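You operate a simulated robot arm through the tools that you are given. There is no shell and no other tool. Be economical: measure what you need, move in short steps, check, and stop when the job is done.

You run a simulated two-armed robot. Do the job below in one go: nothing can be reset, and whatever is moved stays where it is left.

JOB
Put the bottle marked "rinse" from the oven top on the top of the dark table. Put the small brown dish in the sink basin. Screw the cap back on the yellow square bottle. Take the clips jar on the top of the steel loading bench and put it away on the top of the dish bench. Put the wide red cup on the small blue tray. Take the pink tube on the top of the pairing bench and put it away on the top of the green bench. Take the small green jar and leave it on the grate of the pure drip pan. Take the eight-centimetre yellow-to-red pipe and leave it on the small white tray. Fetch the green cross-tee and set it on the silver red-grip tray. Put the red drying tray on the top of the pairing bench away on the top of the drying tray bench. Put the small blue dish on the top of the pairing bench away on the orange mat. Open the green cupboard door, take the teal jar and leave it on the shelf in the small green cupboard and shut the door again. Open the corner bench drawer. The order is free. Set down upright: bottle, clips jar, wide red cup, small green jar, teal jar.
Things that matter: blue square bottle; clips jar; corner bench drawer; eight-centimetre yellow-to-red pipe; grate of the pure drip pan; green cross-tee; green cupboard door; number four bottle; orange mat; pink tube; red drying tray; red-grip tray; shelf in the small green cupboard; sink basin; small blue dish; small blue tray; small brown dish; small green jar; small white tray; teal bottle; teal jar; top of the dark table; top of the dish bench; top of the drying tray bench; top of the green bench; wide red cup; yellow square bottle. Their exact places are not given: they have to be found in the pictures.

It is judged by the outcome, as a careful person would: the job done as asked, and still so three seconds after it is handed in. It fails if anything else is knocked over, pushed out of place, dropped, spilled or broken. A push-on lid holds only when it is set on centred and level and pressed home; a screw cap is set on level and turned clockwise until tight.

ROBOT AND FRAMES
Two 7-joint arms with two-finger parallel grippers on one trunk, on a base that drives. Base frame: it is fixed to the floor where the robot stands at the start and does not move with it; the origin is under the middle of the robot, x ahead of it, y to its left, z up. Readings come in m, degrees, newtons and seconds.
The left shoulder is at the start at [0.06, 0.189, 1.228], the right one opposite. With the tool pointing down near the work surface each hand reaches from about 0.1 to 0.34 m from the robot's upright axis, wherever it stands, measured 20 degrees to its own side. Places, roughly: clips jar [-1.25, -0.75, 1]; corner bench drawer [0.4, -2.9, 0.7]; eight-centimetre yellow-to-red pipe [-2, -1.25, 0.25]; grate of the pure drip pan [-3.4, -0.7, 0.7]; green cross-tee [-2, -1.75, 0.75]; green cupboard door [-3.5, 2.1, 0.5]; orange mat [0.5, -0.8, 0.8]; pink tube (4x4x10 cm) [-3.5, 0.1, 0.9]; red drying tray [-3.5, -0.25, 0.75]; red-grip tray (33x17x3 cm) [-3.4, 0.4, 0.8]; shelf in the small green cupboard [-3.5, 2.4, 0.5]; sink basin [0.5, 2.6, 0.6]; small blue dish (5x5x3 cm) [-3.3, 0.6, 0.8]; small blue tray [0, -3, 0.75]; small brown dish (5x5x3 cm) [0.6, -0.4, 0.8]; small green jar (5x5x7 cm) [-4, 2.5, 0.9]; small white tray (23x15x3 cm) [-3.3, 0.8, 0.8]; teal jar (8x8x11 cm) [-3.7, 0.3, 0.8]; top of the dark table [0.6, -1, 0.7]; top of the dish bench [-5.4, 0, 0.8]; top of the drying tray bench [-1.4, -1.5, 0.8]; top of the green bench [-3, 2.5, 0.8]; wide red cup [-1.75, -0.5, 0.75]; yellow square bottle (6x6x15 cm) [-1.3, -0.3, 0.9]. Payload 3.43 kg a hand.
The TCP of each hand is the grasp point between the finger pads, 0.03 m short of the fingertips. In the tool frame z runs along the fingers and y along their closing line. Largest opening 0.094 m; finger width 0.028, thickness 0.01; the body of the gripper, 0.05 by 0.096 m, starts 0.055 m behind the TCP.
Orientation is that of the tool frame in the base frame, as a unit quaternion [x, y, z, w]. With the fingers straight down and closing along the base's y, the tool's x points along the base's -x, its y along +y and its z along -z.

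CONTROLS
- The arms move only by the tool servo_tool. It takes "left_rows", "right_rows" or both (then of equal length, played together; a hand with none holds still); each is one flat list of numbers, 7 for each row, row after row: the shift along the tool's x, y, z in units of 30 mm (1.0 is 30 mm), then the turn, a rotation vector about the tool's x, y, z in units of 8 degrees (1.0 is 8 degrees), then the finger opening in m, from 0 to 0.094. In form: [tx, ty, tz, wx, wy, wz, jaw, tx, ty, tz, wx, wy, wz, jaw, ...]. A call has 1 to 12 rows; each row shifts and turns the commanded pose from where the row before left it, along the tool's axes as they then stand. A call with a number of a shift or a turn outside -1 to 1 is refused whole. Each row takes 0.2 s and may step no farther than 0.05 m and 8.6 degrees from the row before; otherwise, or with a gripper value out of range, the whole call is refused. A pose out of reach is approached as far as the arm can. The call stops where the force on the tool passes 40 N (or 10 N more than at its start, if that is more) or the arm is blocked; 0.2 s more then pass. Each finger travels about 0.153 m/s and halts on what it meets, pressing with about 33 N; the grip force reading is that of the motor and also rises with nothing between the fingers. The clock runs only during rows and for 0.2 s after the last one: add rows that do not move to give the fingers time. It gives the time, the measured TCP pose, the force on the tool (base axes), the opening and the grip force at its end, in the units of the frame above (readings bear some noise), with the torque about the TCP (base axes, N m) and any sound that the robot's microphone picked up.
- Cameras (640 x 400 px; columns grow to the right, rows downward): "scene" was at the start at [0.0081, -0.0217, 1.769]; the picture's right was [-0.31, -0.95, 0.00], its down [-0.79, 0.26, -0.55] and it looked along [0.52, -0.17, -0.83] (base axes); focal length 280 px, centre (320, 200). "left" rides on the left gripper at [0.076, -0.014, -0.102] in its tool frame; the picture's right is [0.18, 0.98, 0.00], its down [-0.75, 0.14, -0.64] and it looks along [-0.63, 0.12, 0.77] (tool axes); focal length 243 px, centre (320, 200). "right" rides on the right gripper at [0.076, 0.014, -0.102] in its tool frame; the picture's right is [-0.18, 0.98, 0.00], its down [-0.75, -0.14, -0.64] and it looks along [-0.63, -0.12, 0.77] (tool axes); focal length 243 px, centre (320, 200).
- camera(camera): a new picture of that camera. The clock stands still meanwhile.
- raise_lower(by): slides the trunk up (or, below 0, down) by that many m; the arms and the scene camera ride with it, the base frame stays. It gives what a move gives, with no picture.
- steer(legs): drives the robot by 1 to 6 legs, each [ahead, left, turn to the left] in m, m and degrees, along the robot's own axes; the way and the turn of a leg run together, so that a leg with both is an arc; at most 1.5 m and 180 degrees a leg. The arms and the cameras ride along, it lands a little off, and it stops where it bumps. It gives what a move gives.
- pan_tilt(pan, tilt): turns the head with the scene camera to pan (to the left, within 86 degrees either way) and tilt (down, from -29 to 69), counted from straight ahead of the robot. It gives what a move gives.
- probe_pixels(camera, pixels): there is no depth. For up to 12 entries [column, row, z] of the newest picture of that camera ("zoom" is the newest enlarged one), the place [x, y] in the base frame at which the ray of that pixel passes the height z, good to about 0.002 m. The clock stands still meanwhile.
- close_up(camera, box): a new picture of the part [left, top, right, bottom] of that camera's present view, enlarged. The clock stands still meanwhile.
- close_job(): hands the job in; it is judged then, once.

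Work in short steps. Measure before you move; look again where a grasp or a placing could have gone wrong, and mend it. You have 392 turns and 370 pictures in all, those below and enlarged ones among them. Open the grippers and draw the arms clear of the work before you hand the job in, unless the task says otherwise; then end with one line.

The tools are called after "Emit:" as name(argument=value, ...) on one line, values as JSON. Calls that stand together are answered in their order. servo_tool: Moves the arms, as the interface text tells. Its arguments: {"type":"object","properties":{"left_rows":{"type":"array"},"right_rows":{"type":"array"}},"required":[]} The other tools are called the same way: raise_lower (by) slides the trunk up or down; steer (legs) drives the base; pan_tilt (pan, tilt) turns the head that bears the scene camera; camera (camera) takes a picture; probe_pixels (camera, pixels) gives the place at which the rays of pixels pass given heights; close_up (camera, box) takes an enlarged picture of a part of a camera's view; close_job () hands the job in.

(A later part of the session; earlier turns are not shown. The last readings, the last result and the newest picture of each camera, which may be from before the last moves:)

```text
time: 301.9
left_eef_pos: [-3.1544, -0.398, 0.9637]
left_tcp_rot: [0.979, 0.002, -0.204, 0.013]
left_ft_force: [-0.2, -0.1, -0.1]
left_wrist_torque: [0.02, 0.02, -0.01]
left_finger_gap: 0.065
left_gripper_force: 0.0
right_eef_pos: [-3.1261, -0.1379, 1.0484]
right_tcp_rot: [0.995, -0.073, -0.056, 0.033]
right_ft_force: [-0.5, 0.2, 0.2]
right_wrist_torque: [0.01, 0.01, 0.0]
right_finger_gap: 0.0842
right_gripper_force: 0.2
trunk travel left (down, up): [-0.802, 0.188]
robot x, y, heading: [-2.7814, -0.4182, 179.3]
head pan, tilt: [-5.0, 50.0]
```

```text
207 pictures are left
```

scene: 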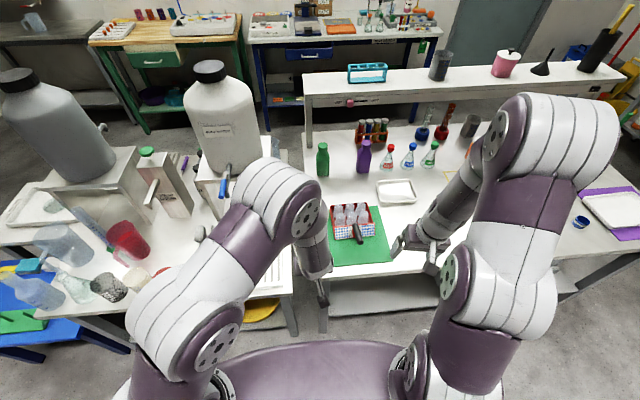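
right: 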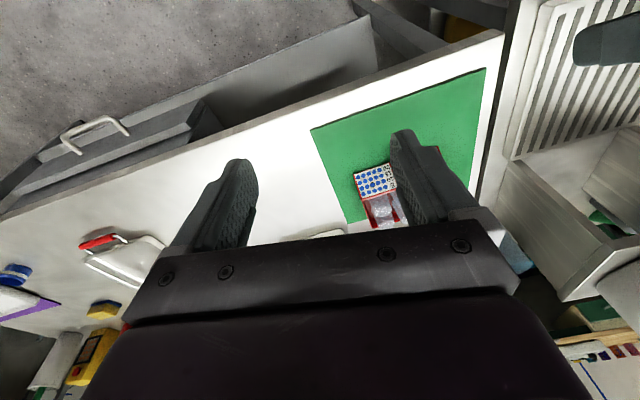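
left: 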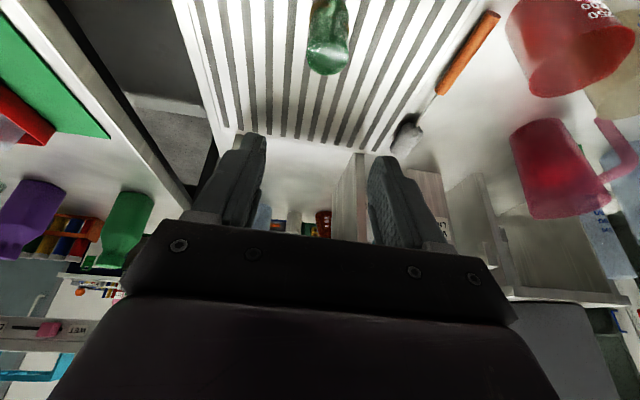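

Emit:
close_up(camera="scene", box=[310, 180, 420, 280])

Emit:
close_up(camera="right", box=[300, 60, 500, 240])

```text
4.00 times, centred on (365, 230) of scene
```

zoom: 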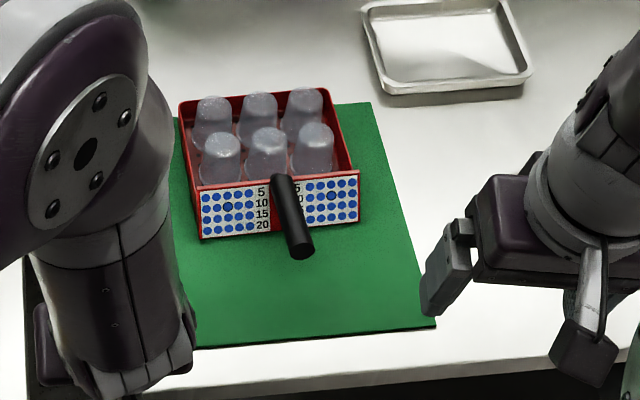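

```text
2.22 times, centred on (400, 150) of right
```

zoom: 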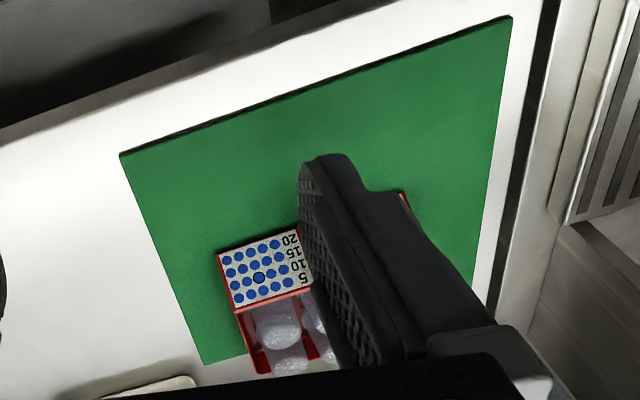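

It is a box with six inverted cups and a black handle facing me. First I fetch the small blue dish with the right hand: drive along to y≈0.36.

Emit:
steer(legs=[[0, -0.78, 0], [0.12, 0, 0]])

Emit:
pan_tilt(pan=-15, tilt=55)

Emit:
camera(camera="right")

Emit:
camera(camera="scene")

```text
time: 307.0
left_eef_pos: [-3.2638, 0.392, 0.9619]
left_tcp_rot: [0.979, 0.002, -0.204, 0.012]
left_ft_force: [0.6, -0.2, 0.7]
left_wrist_torque: [0.0, -0.05, 0.0]
left_finger_gap: 0.0649
left_gripper_force: 0.2
right_eef_pos: [-3.2376, 0.6516, 1.0484]
right_tcp_rot: [0.995, -0.072, -0.056, 0.032]
right_ft_force: [-0.4, -0.8, 0.5]
right_wrist_torque: [0.01, 0.01, -0.03]
right_finger_gap: 0.0841
right_gripper_force: 0.0
trunk travel left (down, up): [-0.802, 0.188]
robot x, y, heading: [-2.8888, 0.3734, 179.2]
head pan, tilt: [-5.0, 50.0]
```

```text
time: 307.7
left_eef_pos: [-3.2648, 0.3922, 0.9616]
left_tcp_rot: [0.979, 0.002, -0.203, 0.013]
left_ft_force: [-0.3, -0.2, -0.7]
left_wrist_torque: [-0.01, -0.01, 0.02]
left_finger_gap: 0.0652
left_gripper_force: 0.1
right_eef_pos: [-3.2371, 0.6502, 1.0482]
right_tcp_rot: [0.995, -0.072, -0.055, 0.033]
right_ft_force: [-0.2, -0.3, -0.2]
right_wrist_torque: [0.05, -0.01, 0.02]
right_finger_gap: 0.0838
right_gripper_force: 0.0
trunk travel left (down, up): [-0.802, 0.188]
robot x, y, heading: [-2.8904, 0.3717, 179.2]
head pan, tilt: [-15.0, 55.0]
```

```text
204 pictures are left
```

right: 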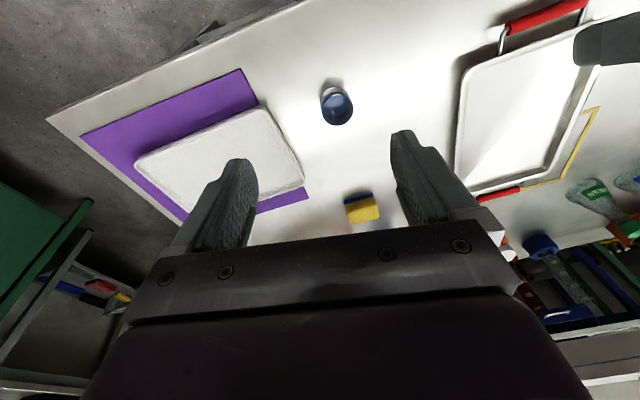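

```text
203 pictures are left
```

scene: 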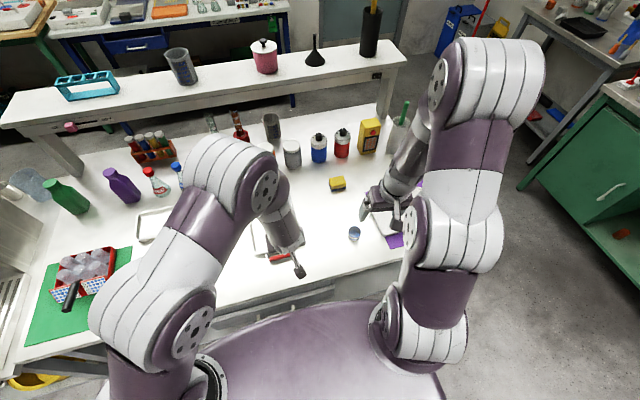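

Emit:
probe_pixels(camera="right", pixels=[[337, 108, 0.8], [337, 108, 0.82], [337, 108, 0.84], [334, 86, 0.79], [258, 104, 0.8], [258, 104, 0.78]])

Emit:
close_up(camera="scene", box=[320, 205, 390, 260])

Emit:
close_up(camera="right", box=[290, 60, 390, 140])

Emit:
probe_pixels(camera="scene", pixels=[[354, 231, 0.8], [354, 231, 0.82], [354, 231, 0.84], [354, 240, 0.79]])

```text
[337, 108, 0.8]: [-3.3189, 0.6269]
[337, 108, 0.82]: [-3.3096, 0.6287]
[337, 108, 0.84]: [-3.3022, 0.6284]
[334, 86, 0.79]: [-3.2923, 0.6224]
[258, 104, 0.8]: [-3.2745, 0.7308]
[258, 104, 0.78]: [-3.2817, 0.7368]
```

```text
7.27 times, centred on (355, 232) of scene
```

zoom: 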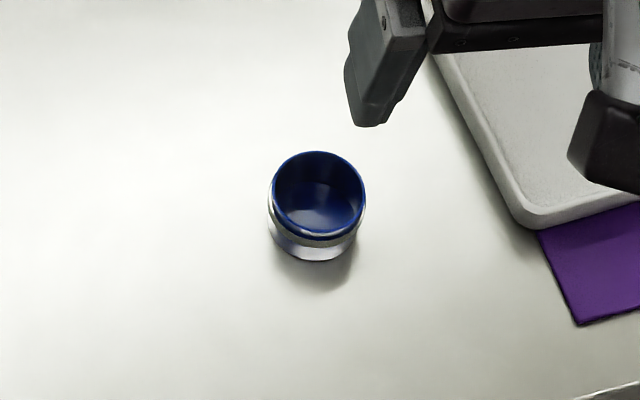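

```text
5.00 times, centred on (340, 100) of right
```

zoom: 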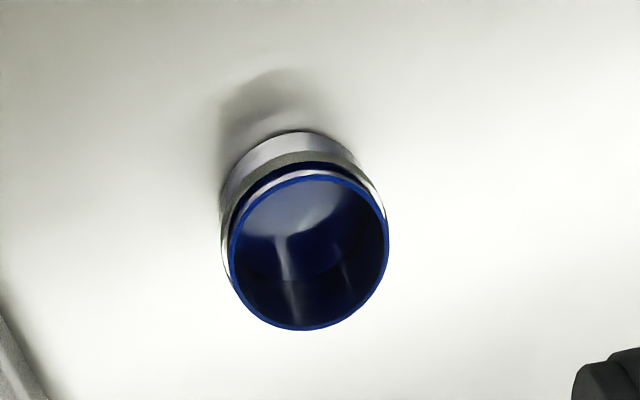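

```text
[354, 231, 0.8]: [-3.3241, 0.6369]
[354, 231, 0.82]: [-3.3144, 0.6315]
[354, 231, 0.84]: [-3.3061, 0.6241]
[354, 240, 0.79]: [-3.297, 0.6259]
```

Dish rim z≈0.826 at (−3.311, 0.629), so the bench is z≈0.795. I level the right hand, move over the dish, and descend partway.

Emit:
servo_tool(right_rows=[0, 0, 0, 0.47, 0.8, 0, 0.09, -0.78, 0.35, 0.3, 0, 0, 0, 0.09, -0.78, 0.35, 0.3, 0, 0, 0, 0.09, -0.78, 0.35, 0.3, 0, 0, 0, 0.09, 0, 0, 0.9, 0, 0, 0, 0.09, 0, 0, 0.9, 0, 0, 0, 0.09, 0, 0, 0.9, 0, 0, 0, 0.09, 0, 0, 0.9, 0, 0, 0, 0.09, 0, 0, 0, 0, 0, 0, 0.09])

Emit:
camera(camera="right")

```text
time: 309.7
left_eef_pos: [-3.2645, 0.3919, 0.9622]
left_tcp_rot: [0.979, 0.002, -0.204, 0.012]
left_ft_force: [-0.3, 0.2, 0.0]
left_wrist_torque: [-0.02, 0.0, 0.0]
left_finger_gap: 0.0651
left_gripper_force: 0.1
right_eef_pos: [-3.3097, 0.6282, 0.9157]
right_tcp_rot: [0.997, -0.072, 0.003, 0.004]
right_ft_force: [-0.9, 0.6, 0.1]
right_wrist_torque: [0.01, 0.02, 0.01]
right_finger_gap: 0.09
right_gripper_force: 0.0
trunk travel left (down, up): [-0.802, 0.188]
robot x, y, heading: [-2.8863, 0.3749, 179.3]
head pan, tilt: [-15.0, 55.0]
```

```text
200 pictures are left
```

right: 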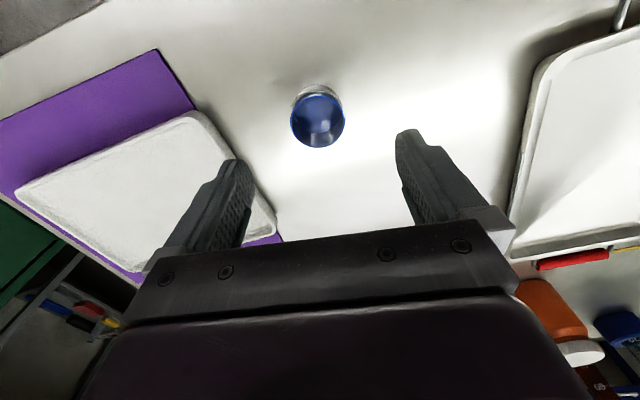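

Aligned. I narrow the opening to 0.072, descend to z≈0.83, close, and lift.

Emit:
servo_tool(right_rows=[0, 0, 0.9, 0, 0, 0, 0.072, 0, 0, 0.9, 0, 0, 0, 0.072, 0, 0, 0.9, 0, 0, 0, 0.072, 0, 0, 0.15, 0, 0, 0, 0.072, 0, 0, 0, 0, 0, 0, 0.04, 0, 0, 0, 0, 0, 0, 0.03, 0, 0, 0, 0, 0, 0, 0.03, 0, 0, 0, 0, 0, 0, 0.03, 0, 0, -0.6, 0, 0, 0, 0.03, 0, 0, -0.9, 0, 0, 0, 0.03, 0, 0, -0.9, 0, 0, 0, 0.03, 0, 0, -0.9, 0, 0, 0, 0.03])

Emit:
camera(camera="right")

```text
time: 311.0
left_eef_pos: [-3.2631, 0.3935, 0.9627]
left_tcp_rot: [0.979, 0.0, -0.206, 0.013]
left_ft_force: [0.3, 0.6, 0.2]
left_wrist_torque: [0.0, 0.02, 0.0]
left_finger_gap: 0.0649
left_gripper_force: 0.1
right_eef_pos: [-3.3094, 0.6319, 0.8302]
right_tcp_rot: [0.997, -0.075, -0.001, 0.004]
right_ft_force: [8.7, 15.7, 18.8]
right_wrist_torque: [1.06, -0.42, -0.14]
right_finger_gap: 0.0446
right_gripper_force: 12.2
trunk travel left (down, up): [-0.802, 0.188]
robot x, y, heading: [-2.8887, 0.3744, 179.2]
head pan, tilt: [-15.0, 55.0]
stopped in row 6 (right hand): the force on the tool passed its limit (the readings are from after the stop); the commanded pose is now the measured one
```

```text
199 pictures are left
```

right: 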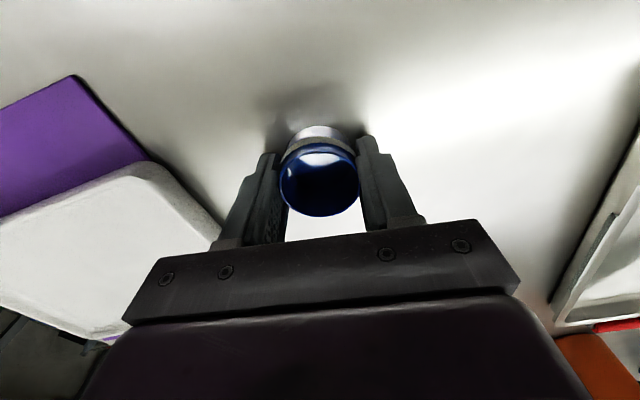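

A fingertip brushed the bench while closing. I rise 3 mm, finish the grip, and lift.

Emit:
servo_tool(right_rows=[0, 0, -0.1, 0, 0, 0, 0.044, 0, 0, 0, 0, 0, 0, 0.03, 0, 0, 0, 0, 0, 0, 0.03, 0, 0, 0, 0, 0, 0, 0.03, 0, 0, -0.6, 0, 0, 0, 0.03, 0, 0, -0.9, 0, 0, 0, 0.03, 0, 0, -0.9, 0, 0, 0, 0.03, 0, 0, -0.9, 0, 0, 0, 0.03])

Emit:
camera(camera="right")

```text
time: 312.8
left_eef_pos: [-3.2634, 0.3925, 0.9629]
left_tcp_rot: [0.979, 0.0, -0.204, 0.012]
left_ft_force: [0.0, -0.3, 0.3]
left_wrist_torque: [-0.01, 0.05, 0.02]
left_finger_gap: 0.065
left_gripper_force: 0.1
right_eef_pos: [-3.3116, 0.6308, 0.9285]
right_tcp_rot: [0.997, -0.073, 0.001, 0.003]
right_ft_force: [0.5, 0.7, -0.9]
right_wrist_torque: [0.0, 0.01, 0.0]
right_finger_gap: 0.0433
right_gripper_force: 32.8
trunk travel left (down, up): [-0.802, 0.188]
robot x, y, heading: [-2.8864, 0.3733, 179.1]
head pan, tilt: [-15.0, 55.0]
```

```text
198 pictures are left
```

right: 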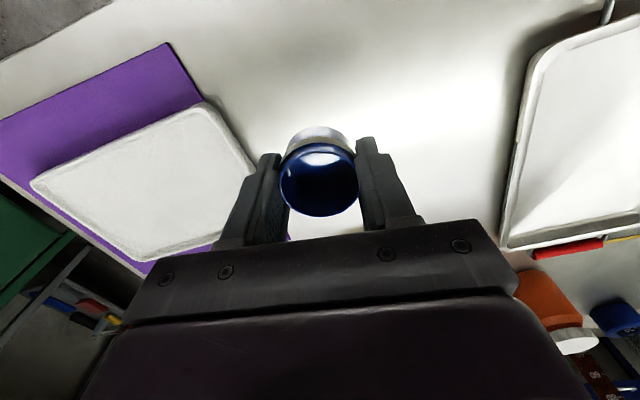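

Dish held. I raise and tuck the right hand a bit, then drive left to line the left hand up with the tray handle.

Emit:
servo_tool(right_rows=[0.5, 0, -0.9, 0, 0, 0, 0.03, 0.5, 0, -0.9, 0, 0, 0, 0.03, 0.5, 0, -0.9, 0, 0, 0, 0.03, 0.5, 0, -0.9, 0, 0, 0, 0.03])

Emit:
steer(legs=[[-0.06, 0.64, 0]])

Emit:
pan_tilt(pan=5, tilt=60)

Emit:
camera(camera="left")

Emit:
camera(camera="scene")

```text
time: 313.8
left_eef_pos: [-3.2633, 0.3916, 0.9619]
left_tcp_rot: [0.979, 0.001, -0.205, 0.012]
left_ft_force: [-0.1, 0.0, -0.8]
left_wrist_torque: [0.0, 0.01, -0.01]
left_finger_gap: 0.0651
left_gripper_force: 0.2
right_eef_pos: [-3.2512, 0.6226, 1.0404]
right_tcp_rot: [0.997, -0.073, 0.0, 0.003]
right_ft_force: [-0.3, -0.1, 0.1]
right_wrist_torque: [-0.01, -0.01, -0.02]
right_finger_gap: 0.043
right_gripper_force: 32.7
trunk travel left (down, up): [-0.802, 0.188]
robot x, y, heading: [-2.8894, 0.3745, 179.3]
head pan, tilt: [-15.0, 55.0]
```

```text
time: 317.3
left_eef_pos: [-3.2117, -0.2346, 0.9622]
left_tcp_rot: [0.979, 0.001, -0.204, 0.013]
left_ft_force: [-1.1, -0.7, -0.1]
left_wrist_torque: [0.0, 0.0, -0.01]
left_finger_gap: 0.065
left_gripper_force: 0.1
right_eef_pos: [-3.1993, -0.0042, 1.0393]
right_tcp_rot: [0.997, -0.075, 0.001, 0.004]
right_ft_force: [0.0, 0.6, -0.8]
right_wrist_torque: [0.0, 0.02, -0.04]
right_finger_gap: 0.0431
right_gripper_force: 33.1
trunk travel left (down, up): [-0.802, 0.188]
robot x, y, heading: [-2.836, -0.2574, 179.2]
head pan, tilt: [-15.0, 55.0]
```

```text
time: 318.1
left_eef_pos: [-3.2128, -0.2347, 0.9624]
left_tcp_rot: [0.979, 0.0, -0.204, 0.013]
left_ft_force: [0.0, -0.2, -0.5]
left_wrist_torque: [0.0, 0.02, -0.01]
left_finger_gap: 0.065
left_gripper_force: 0.0
right_eef_pos: [-3.1995, -0.0043, 1.0396]
right_tcp_rot: [0.997, -0.075, 0.001, 0.004]
right_ft_force: [-0.5, 0.3, -0.8]
right_wrist_torque: [-0.01, 0.02, 0.04]
right_finger_gap: 0.043
right_gripper_force: 32.8
trunk travel left (down, up): [-0.802, 0.188]
robot x, y, heading: [-2.8375, -0.2551, 178.9]
head pan, tilt: [5.0, 60.0]
```

```text
197 pictures are left
```

left: 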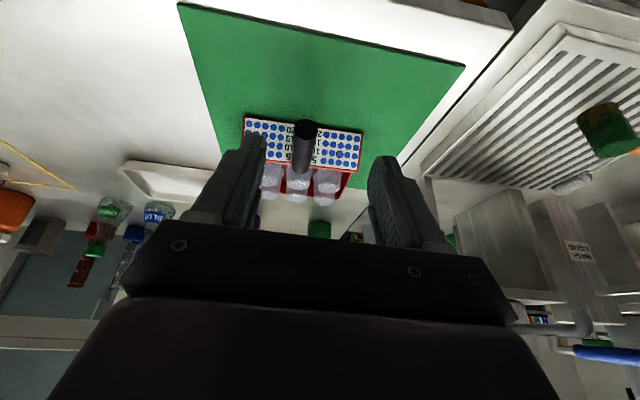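

```text
196 pictures are left
```

scene: 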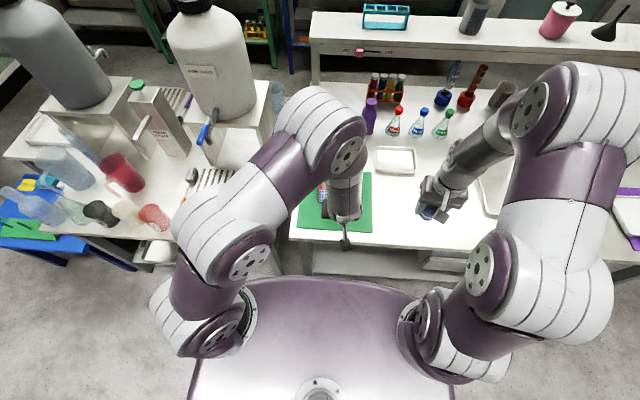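

Emit:
close_up(camera="left", box=[220, 80, 400, 220])

Emit:
probe_pixels(camera="left", pixels=[[244, 118, 0.797], [362, 131, 0.797], [303, 124, 0.797], [180, 3, 0.795], [464, 66, 0.795]])

```text
2.86 times, centred on (310, 150) of left
```

zoom: 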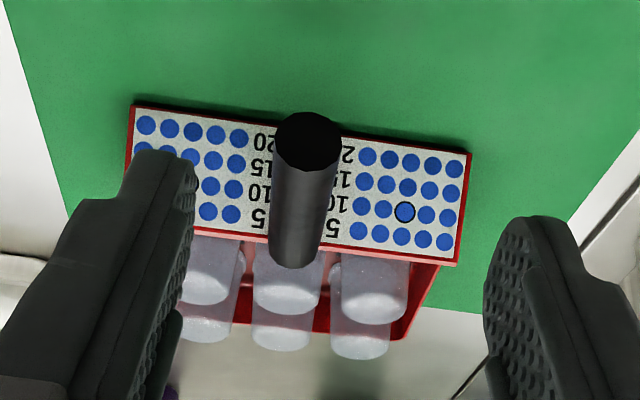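

```text
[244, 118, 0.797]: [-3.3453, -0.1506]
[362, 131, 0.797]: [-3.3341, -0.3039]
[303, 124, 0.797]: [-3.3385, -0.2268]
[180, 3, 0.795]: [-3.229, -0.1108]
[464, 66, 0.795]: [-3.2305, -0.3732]
```

Emit:
probe_pixels(camera="left", pixels=[[306, 129, 0.82], [306, 129, 0.835], [306, 129, 0.85], [297, 165, 0.835], [297, 165, 0.845], [245, 165, 0.845], [352, 172, 0.845]])

Emit:
probe_pixels(camera="scene", pixels=[[325, 200, 0.82]])

```text
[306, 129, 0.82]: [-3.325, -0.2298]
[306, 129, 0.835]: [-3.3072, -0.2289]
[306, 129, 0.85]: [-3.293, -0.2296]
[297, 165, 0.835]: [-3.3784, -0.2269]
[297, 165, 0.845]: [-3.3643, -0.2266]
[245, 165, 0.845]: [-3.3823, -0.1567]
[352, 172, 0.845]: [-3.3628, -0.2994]
```

```text
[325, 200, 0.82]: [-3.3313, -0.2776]
```

I shift the left hand back and down to get a second view for the handle height.

Emit:
servo_tool(left_rows=[0.916, 0, -0.402, 0, 0, 0, 0.065, 0.916, 0, -0.402, 0, 0, 0, 0.065, 0.9, 0, 0.2, 0, 0, 0, 0.065, 0.402, 0, 0.916, 0, 0, 0, 0.065, 0, 0, 0, 0, 0, 0, 0.065])

Emit:
close_up(camera="left", box=[220, 80, 400, 220])

Emit:
camera(camera="scene")

```text
time: 319.3
left_eef_pos: [-3.129, -0.2365, 0.916]
left_tcp_rot: [0.979, 0.001, -0.205, 0.012]
left_ft_force: [-0.2, 0.5, -0.1]
left_wrist_torque: [-0.05, 0.02, 0.01]
left_finger_gap: 0.0651
left_gripper_force: 0.1
right_eef_pos: [-3.1994, -0.0039, 1.0392]
right_tcp_rot: [0.997, -0.074, 0.001, 0.005]
right_ft_force: [-0.1, -0.5, 0.9]
right_wrist_torque: [-0.03, 0.01, -0.01]
right_finger_gap: 0.0432
right_gripper_force: 33.0
trunk travel left (down, up): [-0.802, 0.188]
robot x, y, heading: [-2.8354, -0.2585, 179.5]
head pan, tilt: [5.0, 60.0]
```

```text
2.86 times, centred on (310, 150) of left
```

zoom: 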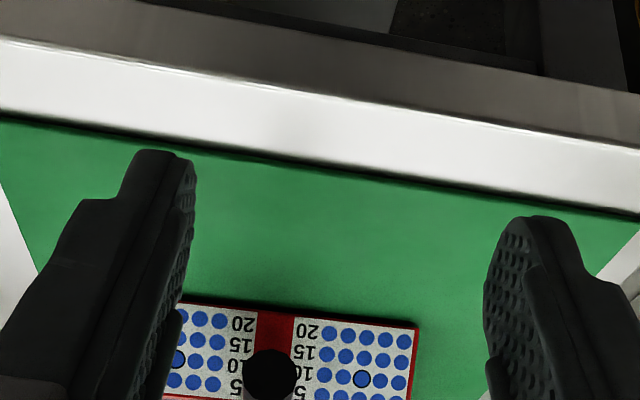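

```text
193 pictures are left
```

scene: 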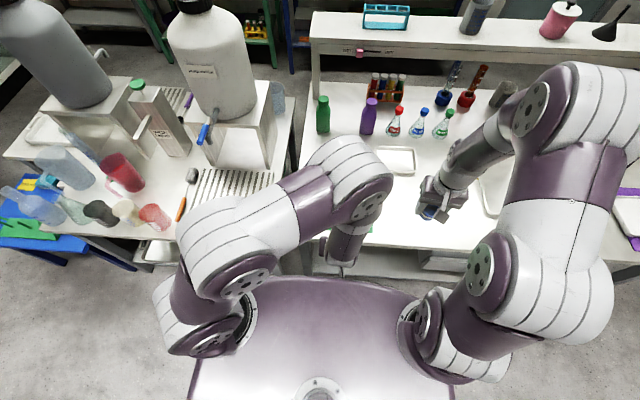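

Emit:
probe_pixels(camera="zoom", pixels=[[270, 372, 0.82], [270, 372, 0.84], [270, 372, 0.85], [270, 372, 0.86], [270, 372, 0.88], [270, 308, 0.797]])

```text
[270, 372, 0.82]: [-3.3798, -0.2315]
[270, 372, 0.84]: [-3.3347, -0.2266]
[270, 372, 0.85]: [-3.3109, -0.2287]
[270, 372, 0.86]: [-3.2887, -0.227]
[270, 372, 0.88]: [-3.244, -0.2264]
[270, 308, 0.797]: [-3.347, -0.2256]
```

Handle end centre ≈ (−3.276, −0.228, 0.866), base at x≈−3.335. I level the left hand and bring it over the handle.

Emit:
servo_tool(left_rows=[0, 0, -0.3, 0, 1, 0, 0.065, 0, 0, -0.3, 0, 1, 0, 0.065, 0, 0, -0.2, 0.17, 0.96, 0, 0.065, -0.95, -0.04, 0, 0, 0, 0, 0.065, -0.95, -0.04, 0, 0, 0, 0, 0.065, -0.95, -0.04, 0, 0, 0, 0, 0.065, -0.95, -0.04, 0, 0, 0, 0, 0.065, -0.95, -0.04, 0, 0, 0, 0, 0.065, -0.9, -0.04, 0, 0, 0, 0, 0.065, 0, 0, 0, 0, 0, 0, 0.065])

Emit:
camera(camera="left")

```text
time: 321.5
left_eef_pos: [-3.2813, -0.2388, 0.9459]
left_tcp_rot: [1.0, 0.001, 0.001, 0.0]
left_ft_force: [0.0, 0.4, 0.4]
left_wrist_torque: [0.01, 0.01, -0.02]
left_finger_gap: 0.0649
left_gripper_force: 0.0
left hand out of reach, approached as far as the arm can: row 3, 4
right_eef_pos: [-3.1994, -0.0048, 1.0404]
right_tcp_rot: [0.997, -0.074, 0.0, 0.003]
right_ft_force: [0.4, 0.1, 0.1]
right_wrist_torque: [0.03, -0.01, -0.01]
right_finger_gap: 0.0429
right_gripper_force: 32.8
trunk travel left (down, up): [-0.802, 0.188]
robot x, y, heading: [-2.8376, -0.252, 179.3]
head pan, tilt: [5.0, 60.0]
```

```text
192 pictures are left
```

left: 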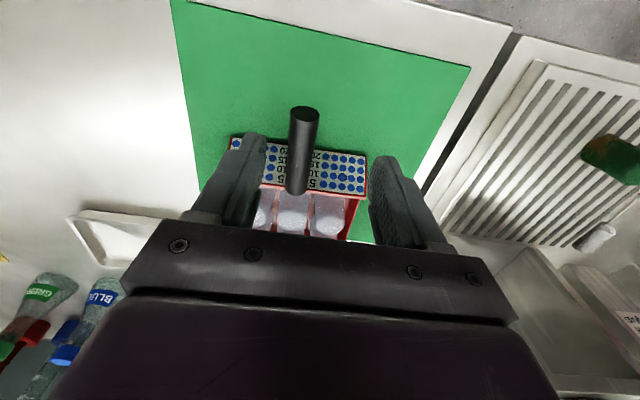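

Emit:
servo_tool(left_rows=[-0.63, -0.42, 0, 0, 0, 0, 0.065, 0, 0, 0.9, 0, 0, 0, 0.065, 0, 0, 0.9, 0, 0, 0, 0.065, 0, 0, 0.75, 0, 0, 0, 0.065, 0, 0, 0, 0, 0, 0, 0.065])

Emit:
camera(camera="left")

```text
time: 322.7
left_eef_pos: [-3.297, -0.228, 0.8683]
left_tcp_rot: [1.0, 0.002, 0.001, 0.0]
left_ft_force: [-1.0, 0.5, 0.0]
left_wrist_torque: [-0.01, -0.01, -0.01]
left_finger_gap: 0.065
left_gripper_force: 0.1
right_eef_pos: [-3.1992, -0.0047, 1.0396]
right_tcp_rot: [0.997, -0.074, 0.0, 0.004]
right_ft_force: [0.4, -0.2, -0.3]
right_wrist_torque: [0.01, 0.0, 0.03]
right_finger_gap: 0.0432
right_gripper_force: 33.7
trunk travel left (down, up): [-0.802, 0.188]
robot x, y, heading: [-2.8331, -0.2562, 179.1]
head pan, tilt: [5.0, 60.0]
```

```text
191 pictures are left
```

left: 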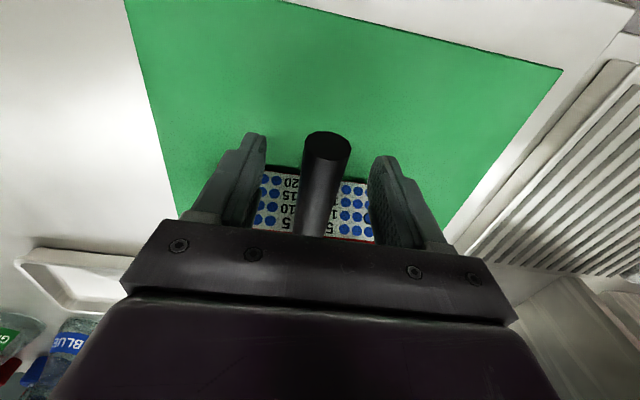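

Handle is between the fingers. I move 1.2 cm closer to the tray, close, and lift gently 2 cm.

Emit:
servo_tool(left_rows=[-0.4, 0, 0, 0, 0, 0, 0.065, 0, 0, 0, 0, 0, 0, 0.03, 0, 0, 0, 0, 0, 0, 0.0, 0, 0, 0, 0, 0, 0, 0.0, 0, 0, 0, 0, 0, 0, 0.0, 0, 0, -0.2, 0, 0, 0, 0.0, 0, 0, -0.2, 0, 0, 0, 0.0, 0, 0, -0.25, 0, 0, 0, 0.0])

Emit:
camera(camera="left")

Emit:
close_up(camera="scene", box=[280, 140, 420, 260])

```text
time: 324.5
left_eef_pos: [-3.3101, -0.2286, 0.8893]
left_tcp_rot: [1.0, 0.002, 0.002, 0.001]
left_ft_force: [-0.7, 0.0, -2.6]
left_wrist_torque: [-0.02, -0.21, 0.0]
left_finger_gap: 0.0245
left_gripper_force: 32.8
right_eef_pos: [-3.2001, -0.0038, 1.0392]
right_tcp_rot: [0.997, -0.074, 0.0, 0.003]
right_ft_force: [0.5, -0.1, -0.6]
right_wrist_torque: [-0.02, 0.0, 0.0]
right_finger_gap: 0.0429
right_gripper_force: 32.9
trunk travel left (down, up): [-0.802, 0.188]
robot x, y, heading: [-2.8375, -0.2552, 179.3]
head pan, tilt: [5.0, 60.0]
```

```text
190 pictures are left
```

left: 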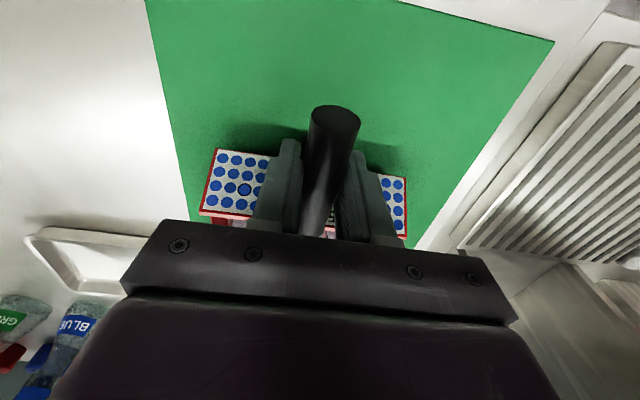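

```text
3.33 times, centred on (350, 200) of scene
```

zoom: 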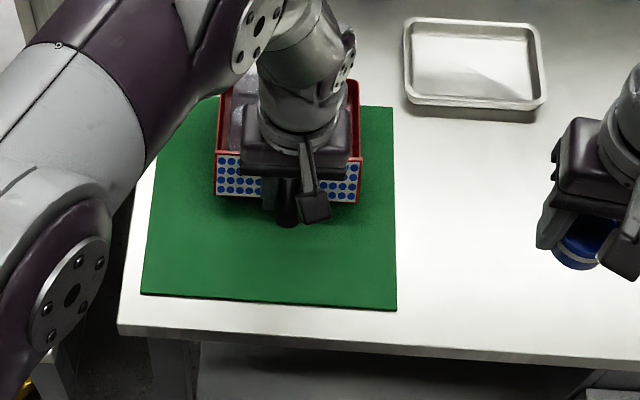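

Tray weighs ~2.6 N and seems level. I lift 9 cm slowly and check again.

Emit:
servo_tool(left_rows=[0, 0, -0.3, 0, 0, 0, 0.0, 0, 0, -0.4, 0, 0, 0, 0.0, 0, 0, -0.4, 0, 0, 0, 0.0, 0, 0, -0.4, 0, 0, 0, 0.0, 0, 0, -0.4, 0, 0, 0, 0.0, 0, 0, -0.4, 0, 0, 0, 0.0, 0, 0, -0.4, 0, 0, 0, 0.0, 0, 0, -0.3, 0, 0, 0, 0.0])

Emit:
close_up(camera="scene", box=[280, 120, 420, 240])

Emit:
camera(camera="left")

```text
time: 326.3
left_eef_pos: [-3.3111, -0.228, 0.9797]
left_tcp_rot: [1.0, 0.002, 0.001, -0.001]
left_ft_force: [-0.4, 0.4, -3.5]
left_wrist_torque: [0.0, -0.2, 0.01]
left_finger_gap: 0.0243
left_gripper_force: 32.9
right_eef_pos: [-3.2, -0.0045, 1.0395]
right_tcp_rot: [0.997, -0.074, 0.001, 0.004]
right_ft_force: [0.1, -0.4, 0.0]
right_wrist_torque: [-0.01, 0.02, -0.02]
right_finger_gap: 0.0431
right_gripper_force: 32.7
trunk travel left (down, up): [-0.802, 0.188]
robot x, y, heading: [-2.8374, -0.2522, 179.0]
head pan, tilt: [5.0, 60.0]
```

```text
3.33 times, centred on (350, 180) of scene
```

zoom: 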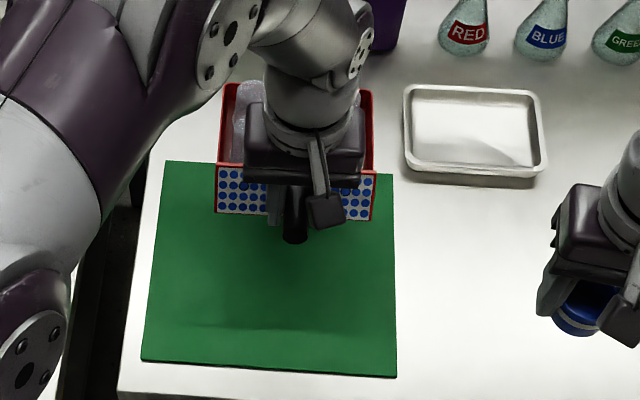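

```text
187 pictures are left
```

left: 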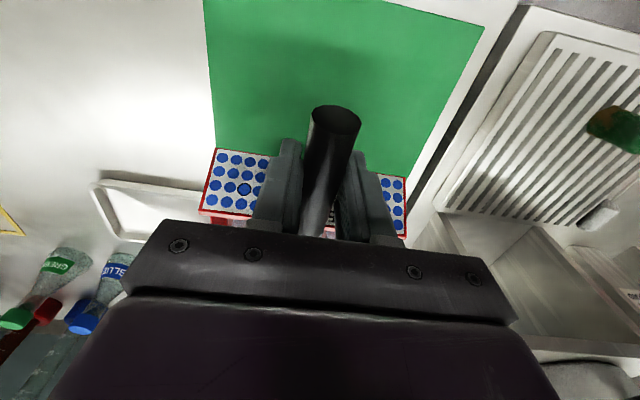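

Stable grip. I back off 40 cm and look around to plan the route with the tray.

Emit:
steer(legs=[[-0.2, 0, 0], [-0.15, 0, 0]])

Emit:
pan_tilt(pan=86, tilt=40)

Emit:
camera(camera="scene")

Emit:
probe_pixels(camera="scene", pixels=[[320, 200, 0.75], [320, 300, 0.0], [100, 300, 0.0], [500, 300, 0.0]])

```text
time: 328.9
left_eef_pos: [-2.9583, -0.2345, 0.9796]
left_tcp_rot: [1.0, 0.005, 0.002, 0.0]
left_ft_force: [0.9, 0.1, -2.1]
left_wrist_torque: [-0.02, -0.25, -0.03]
left_finger_gap: 0.024
left_gripper_force: 33.0
right_eef_pos: [-2.8489, -0.0111, 1.038]
right_tcp_rot: [0.997, -0.071, 0.002, 0.003]
right_ft_force: [0.3, -0.5, -0.4]
right_wrist_torque: [-0.03, 0.02, -0.03]
right_finger_gap: 0.0429
right_gripper_force: 33.5
trunk travel left (down, up): [-0.802, 0.188]
robot x, y, heading: [-2.4807, -0.2604, 179.4]
head pan, tilt: [5.0, 60.0]
```

```text
time: 330.5
left_eef_pos: [-2.9575, -0.2339, 0.9785]
left_tcp_rot: [1.0, 0.005, 0.002, 0.0]
left_ft_force: [0.4, 0.3, -1.9]
left_wrist_torque: [-0.01, -0.25, 0.0]
left_finger_gap: 0.0241
left_gripper_force: 32.5
right_eef_pos: [-2.8474, -0.0101, 1.0396]
right_tcp_rot: [0.997, -0.071, 0.001, 0.003]
right_ft_force: [-0.1, -0.9, -0.4]
right_wrist_torque: [-0.01, 0.01, 0.0]
right_finger_gap: 0.0429
right_gripper_force: 33.6
trunk travel left (down, up): [-0.802, 0.188]
robot x, y, heading: [-2.4803, -0.2599, 179.4]
head pan, tilt: [85.9, 40.0]
```

```text
186 pictures are left
```

scene: 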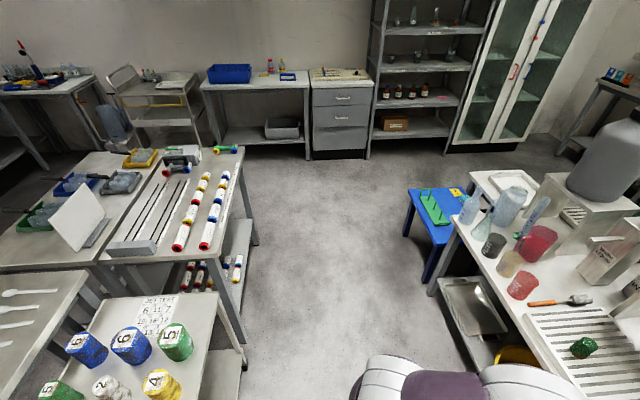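

```text
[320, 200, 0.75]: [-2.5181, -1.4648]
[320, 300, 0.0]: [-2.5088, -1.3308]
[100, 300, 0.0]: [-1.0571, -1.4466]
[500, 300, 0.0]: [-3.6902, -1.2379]
```

I see the island: can bench, pipe bench, and the drying-tray bench (blue/green/yellow trays) at its east side. I go round the north side to the east corridor, keeping the heading at 180°.

Emit:
steer(legs=[[0, -0.9, 0], [-1.4, 0, 0.5], [-0.8, 0, 0]])

Emit:
pan_tilt(pan=45, tilt=35)

Emit:
camera(camera="scene")

Emit:
camera(camera="left")

```text
time: 345.6
left_eef_pos: [-0.7643, 0.6567, 0.9795]
left_tcp_rot: [1.0, 0.012, 0.003, 0.0]
left_ft_force: [-1.0, 0.4, -2.6]
left_wrist_torque: [0.02, -0.25, 0.01]
left_finger_gap: 0.0242
left_gripper_force: 33.2
right_eef_pos: [-0.6579, 0.8817, 1.0402]
right_tcp_rot: [0.998, -0.065, 0.001, 0.004]
right_ft_force: [0.7, -0.4, 0.2]
right_wrist_torque: [-0.02, 0.0, -0.01]
right_finger_gap: 0.0428
right_gripper_force: 33.4
trunk travel left (down, up): [-0.802, 0.188]
robot x, y, heading: [-0.2868, 0.6386, -179.5]
head pan, tilt: [85.9, 40.0]
```

```text
time: 346.7
left_eef_pos: [-0.7637, 0.6568, 0.9799]
left_tcp_rot: [1.0, 0.011, 0.001, 0.001]
left_ft_force: [-0.1, -0.4, -2.9]
left_wrist_torque: [0.04, -0.26, 0.0]
left_finger_gap: 0.0241
left_gripper_force: 32.8
right_eef_pos: [-0.6564, 0.8826, 1.0401]
right_tcp_rot: [0.998, -0.064, 0.0, 0.003]
right_ft_force: [-0.1, 0.7, -0.2]
right_wrist_torque: [0.02, -0.04, -0.02]
right_finger_gap: 0.0432
right_gripper_force: 32.3
trunk travel left (down, up): [-0.802, 0.188]
robot x, y, heading: [-0.2881, 0.6331, -179.9]
head pan, tilt: [45.0, 35.0]
```

```text
185 pictures are left
```

scene: 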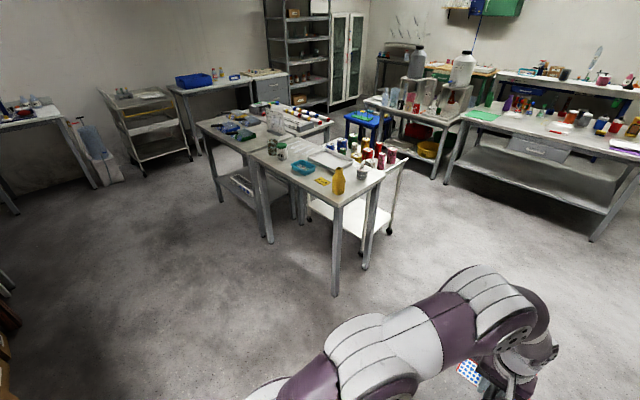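

```text
184 pictures are left
```

left: 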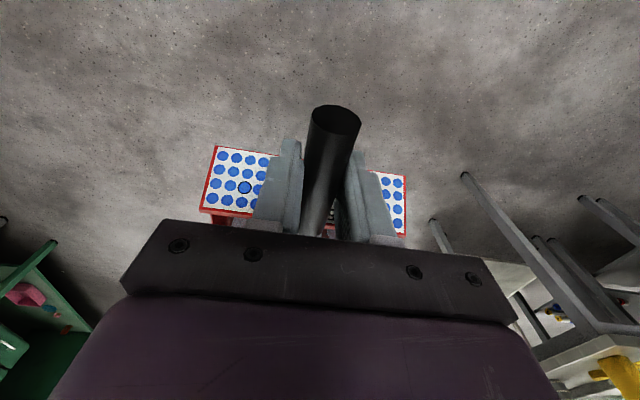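

Emit:
probe_pixels(camera="scene", pixels=[[335, 207, 0.85], [265, 165, 0.85], [264, 157, 0.8], [197, 122, 0.8], [334, 296, 0.0], [270, 242, 0.0], [320, 160, 0.85]])

Emit:
close_up(camera="scene", box=[190, 80, 420, 230])

```text
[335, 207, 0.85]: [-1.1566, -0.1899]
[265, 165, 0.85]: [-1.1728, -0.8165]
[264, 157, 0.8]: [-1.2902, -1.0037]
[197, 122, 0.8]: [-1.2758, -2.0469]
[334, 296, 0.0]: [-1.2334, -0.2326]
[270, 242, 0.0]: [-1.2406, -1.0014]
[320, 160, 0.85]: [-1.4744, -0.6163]
```

```text
2.67 times, centred on (305, 155) of scene
```

zoom: 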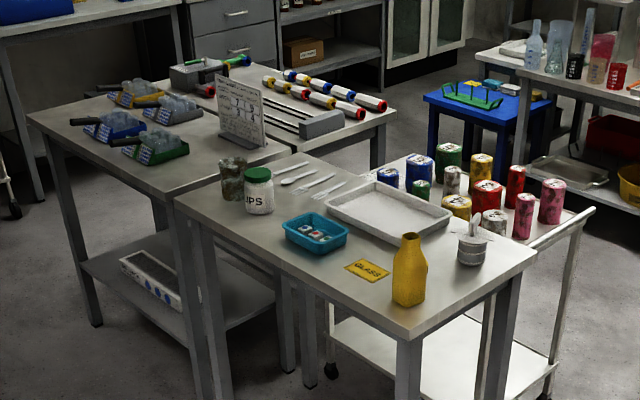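

Now I strafe south along the corridor to the drying-tray bench.

Emit:
steer(legs=[[0, 1.3, 0], [0, 0.75, 0]])

Emit:
pan_tilt(pan=0, tilt=42)

Emit:
camera(camera="scene")

```text
time: 356.9
left_eef_pos: [-0.759, -1.3847, 0.9792]
left_tcp_rot: [1.0, 0.01, 0.001, 0.0]
left_ft_force: [0.6, -0.7, -2.7]
left_wrist_torque: [-0.03, -0.2, -0.01]
left_finger_gap: 0.024
left_gripper_force: 33.1
right_eef_pos: [-0.652, -1.1617, 1.0389]
right_tcp_rot: [0.998, -0.066, 0.001, 0.004]
right_ft_force: [-1.3, -0.5, -0.9]
right_wrist_torque: [0.01, 0.03, -0.01]
right_finger_gap: 0.0429
right_gripper_force: 33.1
trunk travel left (down, up): [-0.802, 0.188]
robot x, y, heading: [-0.2868, -1.4058, -179.9]
head pan, tilt: [45.0, 35.0]
```

```text
time: 358.0
left_eef_pos: [-0.7593, -1.3862, 0.98]
left_tcp_rot: [1.0, 0.011, 0.002, 0.001]
left_ft_force: [0.1, -0.2, -2.2]
left_wrist_torque: [-0.02, -0.23, -0.04]
left_finger_gap: 0.0242
left_gripper_force: 32.9
right_eef_pos: [-0.6532, -1.1609, 1.0399]
right_tcp_rot: [0.998, -0.066, 0.0, 0.004]
right_ft_force: [0.3, -0.2, 0.4]
right_wrist_torque: [0.0, -0.04, 0.01]
right_finger_gap: 0.0432
right_gripper_force: 32.5
trunk travel left (down, up): [-0.802, 0.188]
robot x, y, heading: [-0.2863, -1.4059, -179.8]
head pan, tilt: [0.0, 42.0]
```

```text
182 pictures are left
```

scene: 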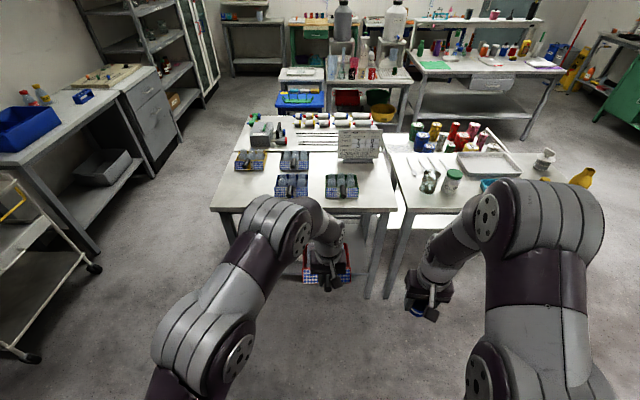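

Emit:
close_up(camera="scene", box=[200, 100, 420, 230])

Emit:
probe_pixels(camera="scene", pixels=[[210, 208, 0.8], [395, 210, 0.8], [292, 198, 0.8], [341, 198, 0.8], [249, 170, 0.8], [294, 170, 0.8], [357, 160, 0.8], [240, 125, 0.8]])

```text
2.91 times, centred on (310, 165) of scene
```

zoom: 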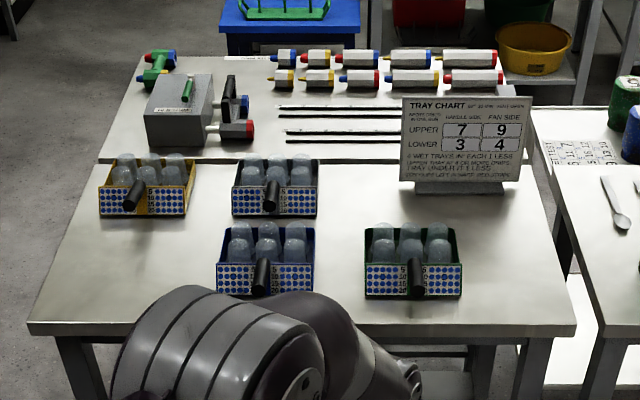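

```text
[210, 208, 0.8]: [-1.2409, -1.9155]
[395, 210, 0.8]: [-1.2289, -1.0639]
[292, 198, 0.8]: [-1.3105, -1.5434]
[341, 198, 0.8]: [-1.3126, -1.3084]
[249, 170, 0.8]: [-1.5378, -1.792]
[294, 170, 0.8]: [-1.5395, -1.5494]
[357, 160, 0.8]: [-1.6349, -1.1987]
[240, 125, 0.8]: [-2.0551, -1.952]
```

Free spot on the bench: front-left, in front of the yellow tray, around y −1.78. I check the trolley on the left for clearance, then strafe.

Emit:
probe_pixels(camera="scene", pixels=[[95, 268, 0.05], [40, 358, 0.05], [40, 205, 0.85], [70, 235, 0.5]])

Emit:
steer(legs=[[0, 0.38, -0.5], [0.33, 0, 0]])

Emit:
pan_tilt(pan=0, tilt=55)

Emit:
camera(camera="scene")

Emit:
camera(camera="left")

```text
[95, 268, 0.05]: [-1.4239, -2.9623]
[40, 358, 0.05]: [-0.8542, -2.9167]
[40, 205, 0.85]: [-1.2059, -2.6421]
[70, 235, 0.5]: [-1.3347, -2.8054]
```

```text
time: 362.2
left_eef_pos: [-1.0937, -1.7549, 0.9801]
left_tcp_rot: [1.0, 0.001, 0.001, 0.0]
left_ft_force: [0.3, 0.0, -2.5]
left_wrist_torque: [0.01, -0.2, -0.01]
left_finger_gap: 0.0244
left_gripper_force: 33.2
right_eef_pos: [-0.984, -1.5307, 1.0384]
right_tcp_rot: [0.997, -0.074, 0.0, 0.004]
right_ft_force: [-0.1, 0.5, -0.3]
right_wrist_torque: [0.01, -0.01, 0.0]
right_finger_gap: 0.0431
right_gripper_force: 33.0
trunk travel left (down, up): [-0.802, 0.188]
robot x, y, heading: [-0.6242, -1.7799, 179.3]
head pan, tilt: [0.0, 42.0]
```

```text
time: 362.9
left_eef_pos: [-1.0955, -1.7545, 0.9796]
left_tcp_rot: [1.0, 0.002, 0.001, 0.0]
left_ft_force: [0.1, 0.3, -2.5]
left_wrist_torque: [0.0, -0.23, 0.0]
left_finger_gap: 0.024
left_gripper_force: 33.0
right_eef_pos: [-0.9837, -1.5295, 1.0386]
right_tcp_rot: [0.997, -0.075, -0.001, 0.003]
right_ft_force: [0.7, 0.0, -0.9]
right_wrist_torque: [-0.03, 0.01, 0.02]
right_finger_gap: 0.0429
right_gripper_force: 32.7
trunk travel left (down, up): [-0.802, 0.188]
robot x, y, heading: [-0.6221, -1.7789, 179.2]
head pan, tilt: [0.0, 55.0]
```

```text
180 pictures are left
```

scene: 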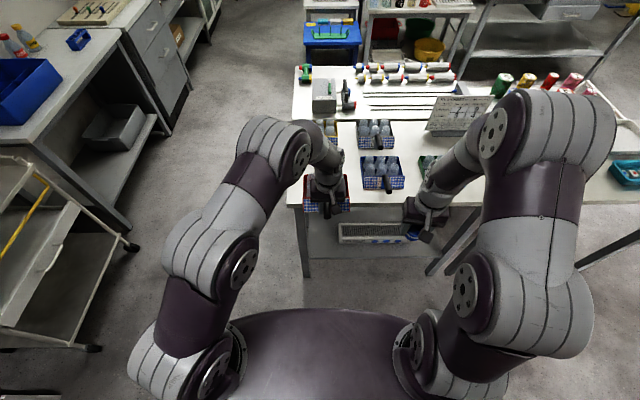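

```text
179 pictures are left
```

left: 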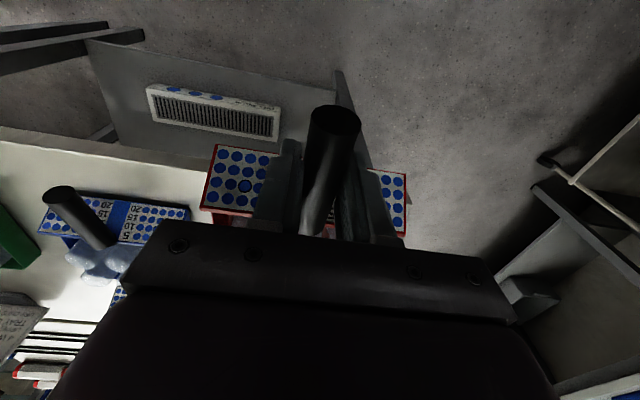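

Emit:
close_up(camera="scene", box=[280, 110, 440, 230])

Emit:
probe_pixels(camera="left", pixels=[[190, 208, 0.78], [190, 208, 0.8], [190, 208, 0.82], [100, 150, 0.8]])

Emit:
probe_pixels(camera="scene", pixels=[[364, 189, 0.78], [364, 189, 0.8], [364, 189, 0.82], [295, 205, 0.8], [400, 204, 0.8]])

```text
3.33 times, centred on (360, 170) of scene
```

zoom: 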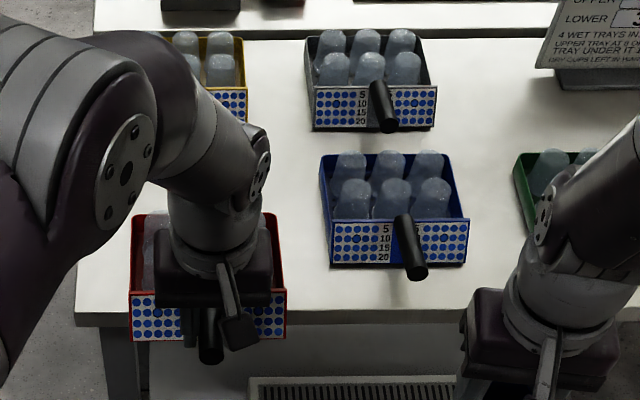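

```text
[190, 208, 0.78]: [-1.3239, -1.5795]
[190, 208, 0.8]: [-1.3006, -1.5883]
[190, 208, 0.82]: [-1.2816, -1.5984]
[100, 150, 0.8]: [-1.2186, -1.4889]
```

```text
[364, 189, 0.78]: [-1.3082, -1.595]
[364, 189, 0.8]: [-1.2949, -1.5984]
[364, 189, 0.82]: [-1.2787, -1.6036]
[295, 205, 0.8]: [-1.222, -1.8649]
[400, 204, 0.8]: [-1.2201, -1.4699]
```

Emit:
probe_pixels(camera="zoom", pixels=[[322, 156, 0.88], [333, 222, 0.88], [247, 85, 0.88], [247, 121, 0.81], [75, 322, 0.81], [305, 40, 0.88], [312, 86, 0.88]])

Emit:
steer(legs=[[0.17, 0.01, 0]])

Emit:
camera(camera="scene")

```text
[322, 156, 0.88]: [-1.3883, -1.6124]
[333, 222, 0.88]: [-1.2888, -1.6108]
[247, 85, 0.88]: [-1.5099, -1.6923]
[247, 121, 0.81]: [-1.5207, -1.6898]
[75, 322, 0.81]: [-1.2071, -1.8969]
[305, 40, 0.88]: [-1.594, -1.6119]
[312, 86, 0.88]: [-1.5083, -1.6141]
```

```text
time: 364.4
left_eef_pos: [-1.2603, -1.761, 0.9803]
left_tcp_rot: [1.0, 0.002, 0.001, 0.0]
left_ft_force: [0.5, 0.3, -2.4]
left_wrist_torque: [0.02, -0.21, 0.02]
left_finger_gap: 0.024
left_gripper_force: 33.2
right_eef_pos: [-1.1503, -1.538, 1.0397]
right_tcp_rot: [0.997, -0.074, 0.0, 0.003]
right_ft_force: [0.9, 0.2, -0.7]
right_wrist_torque: [0.02, -0.01, 0.0]
right_finger_gap: 0.043
right_gripper_force: 32.8
trunk travel left (down, up): [-0.802, 0.188]
robot x, y, heading: [-0.7891, -1.7907, 179.1]
head pan, tilt: [0.0, 55.0]
```

```text
177 pictures are left
```

scene: 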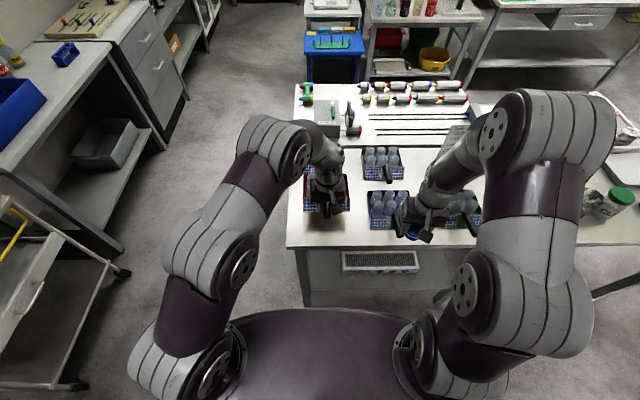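

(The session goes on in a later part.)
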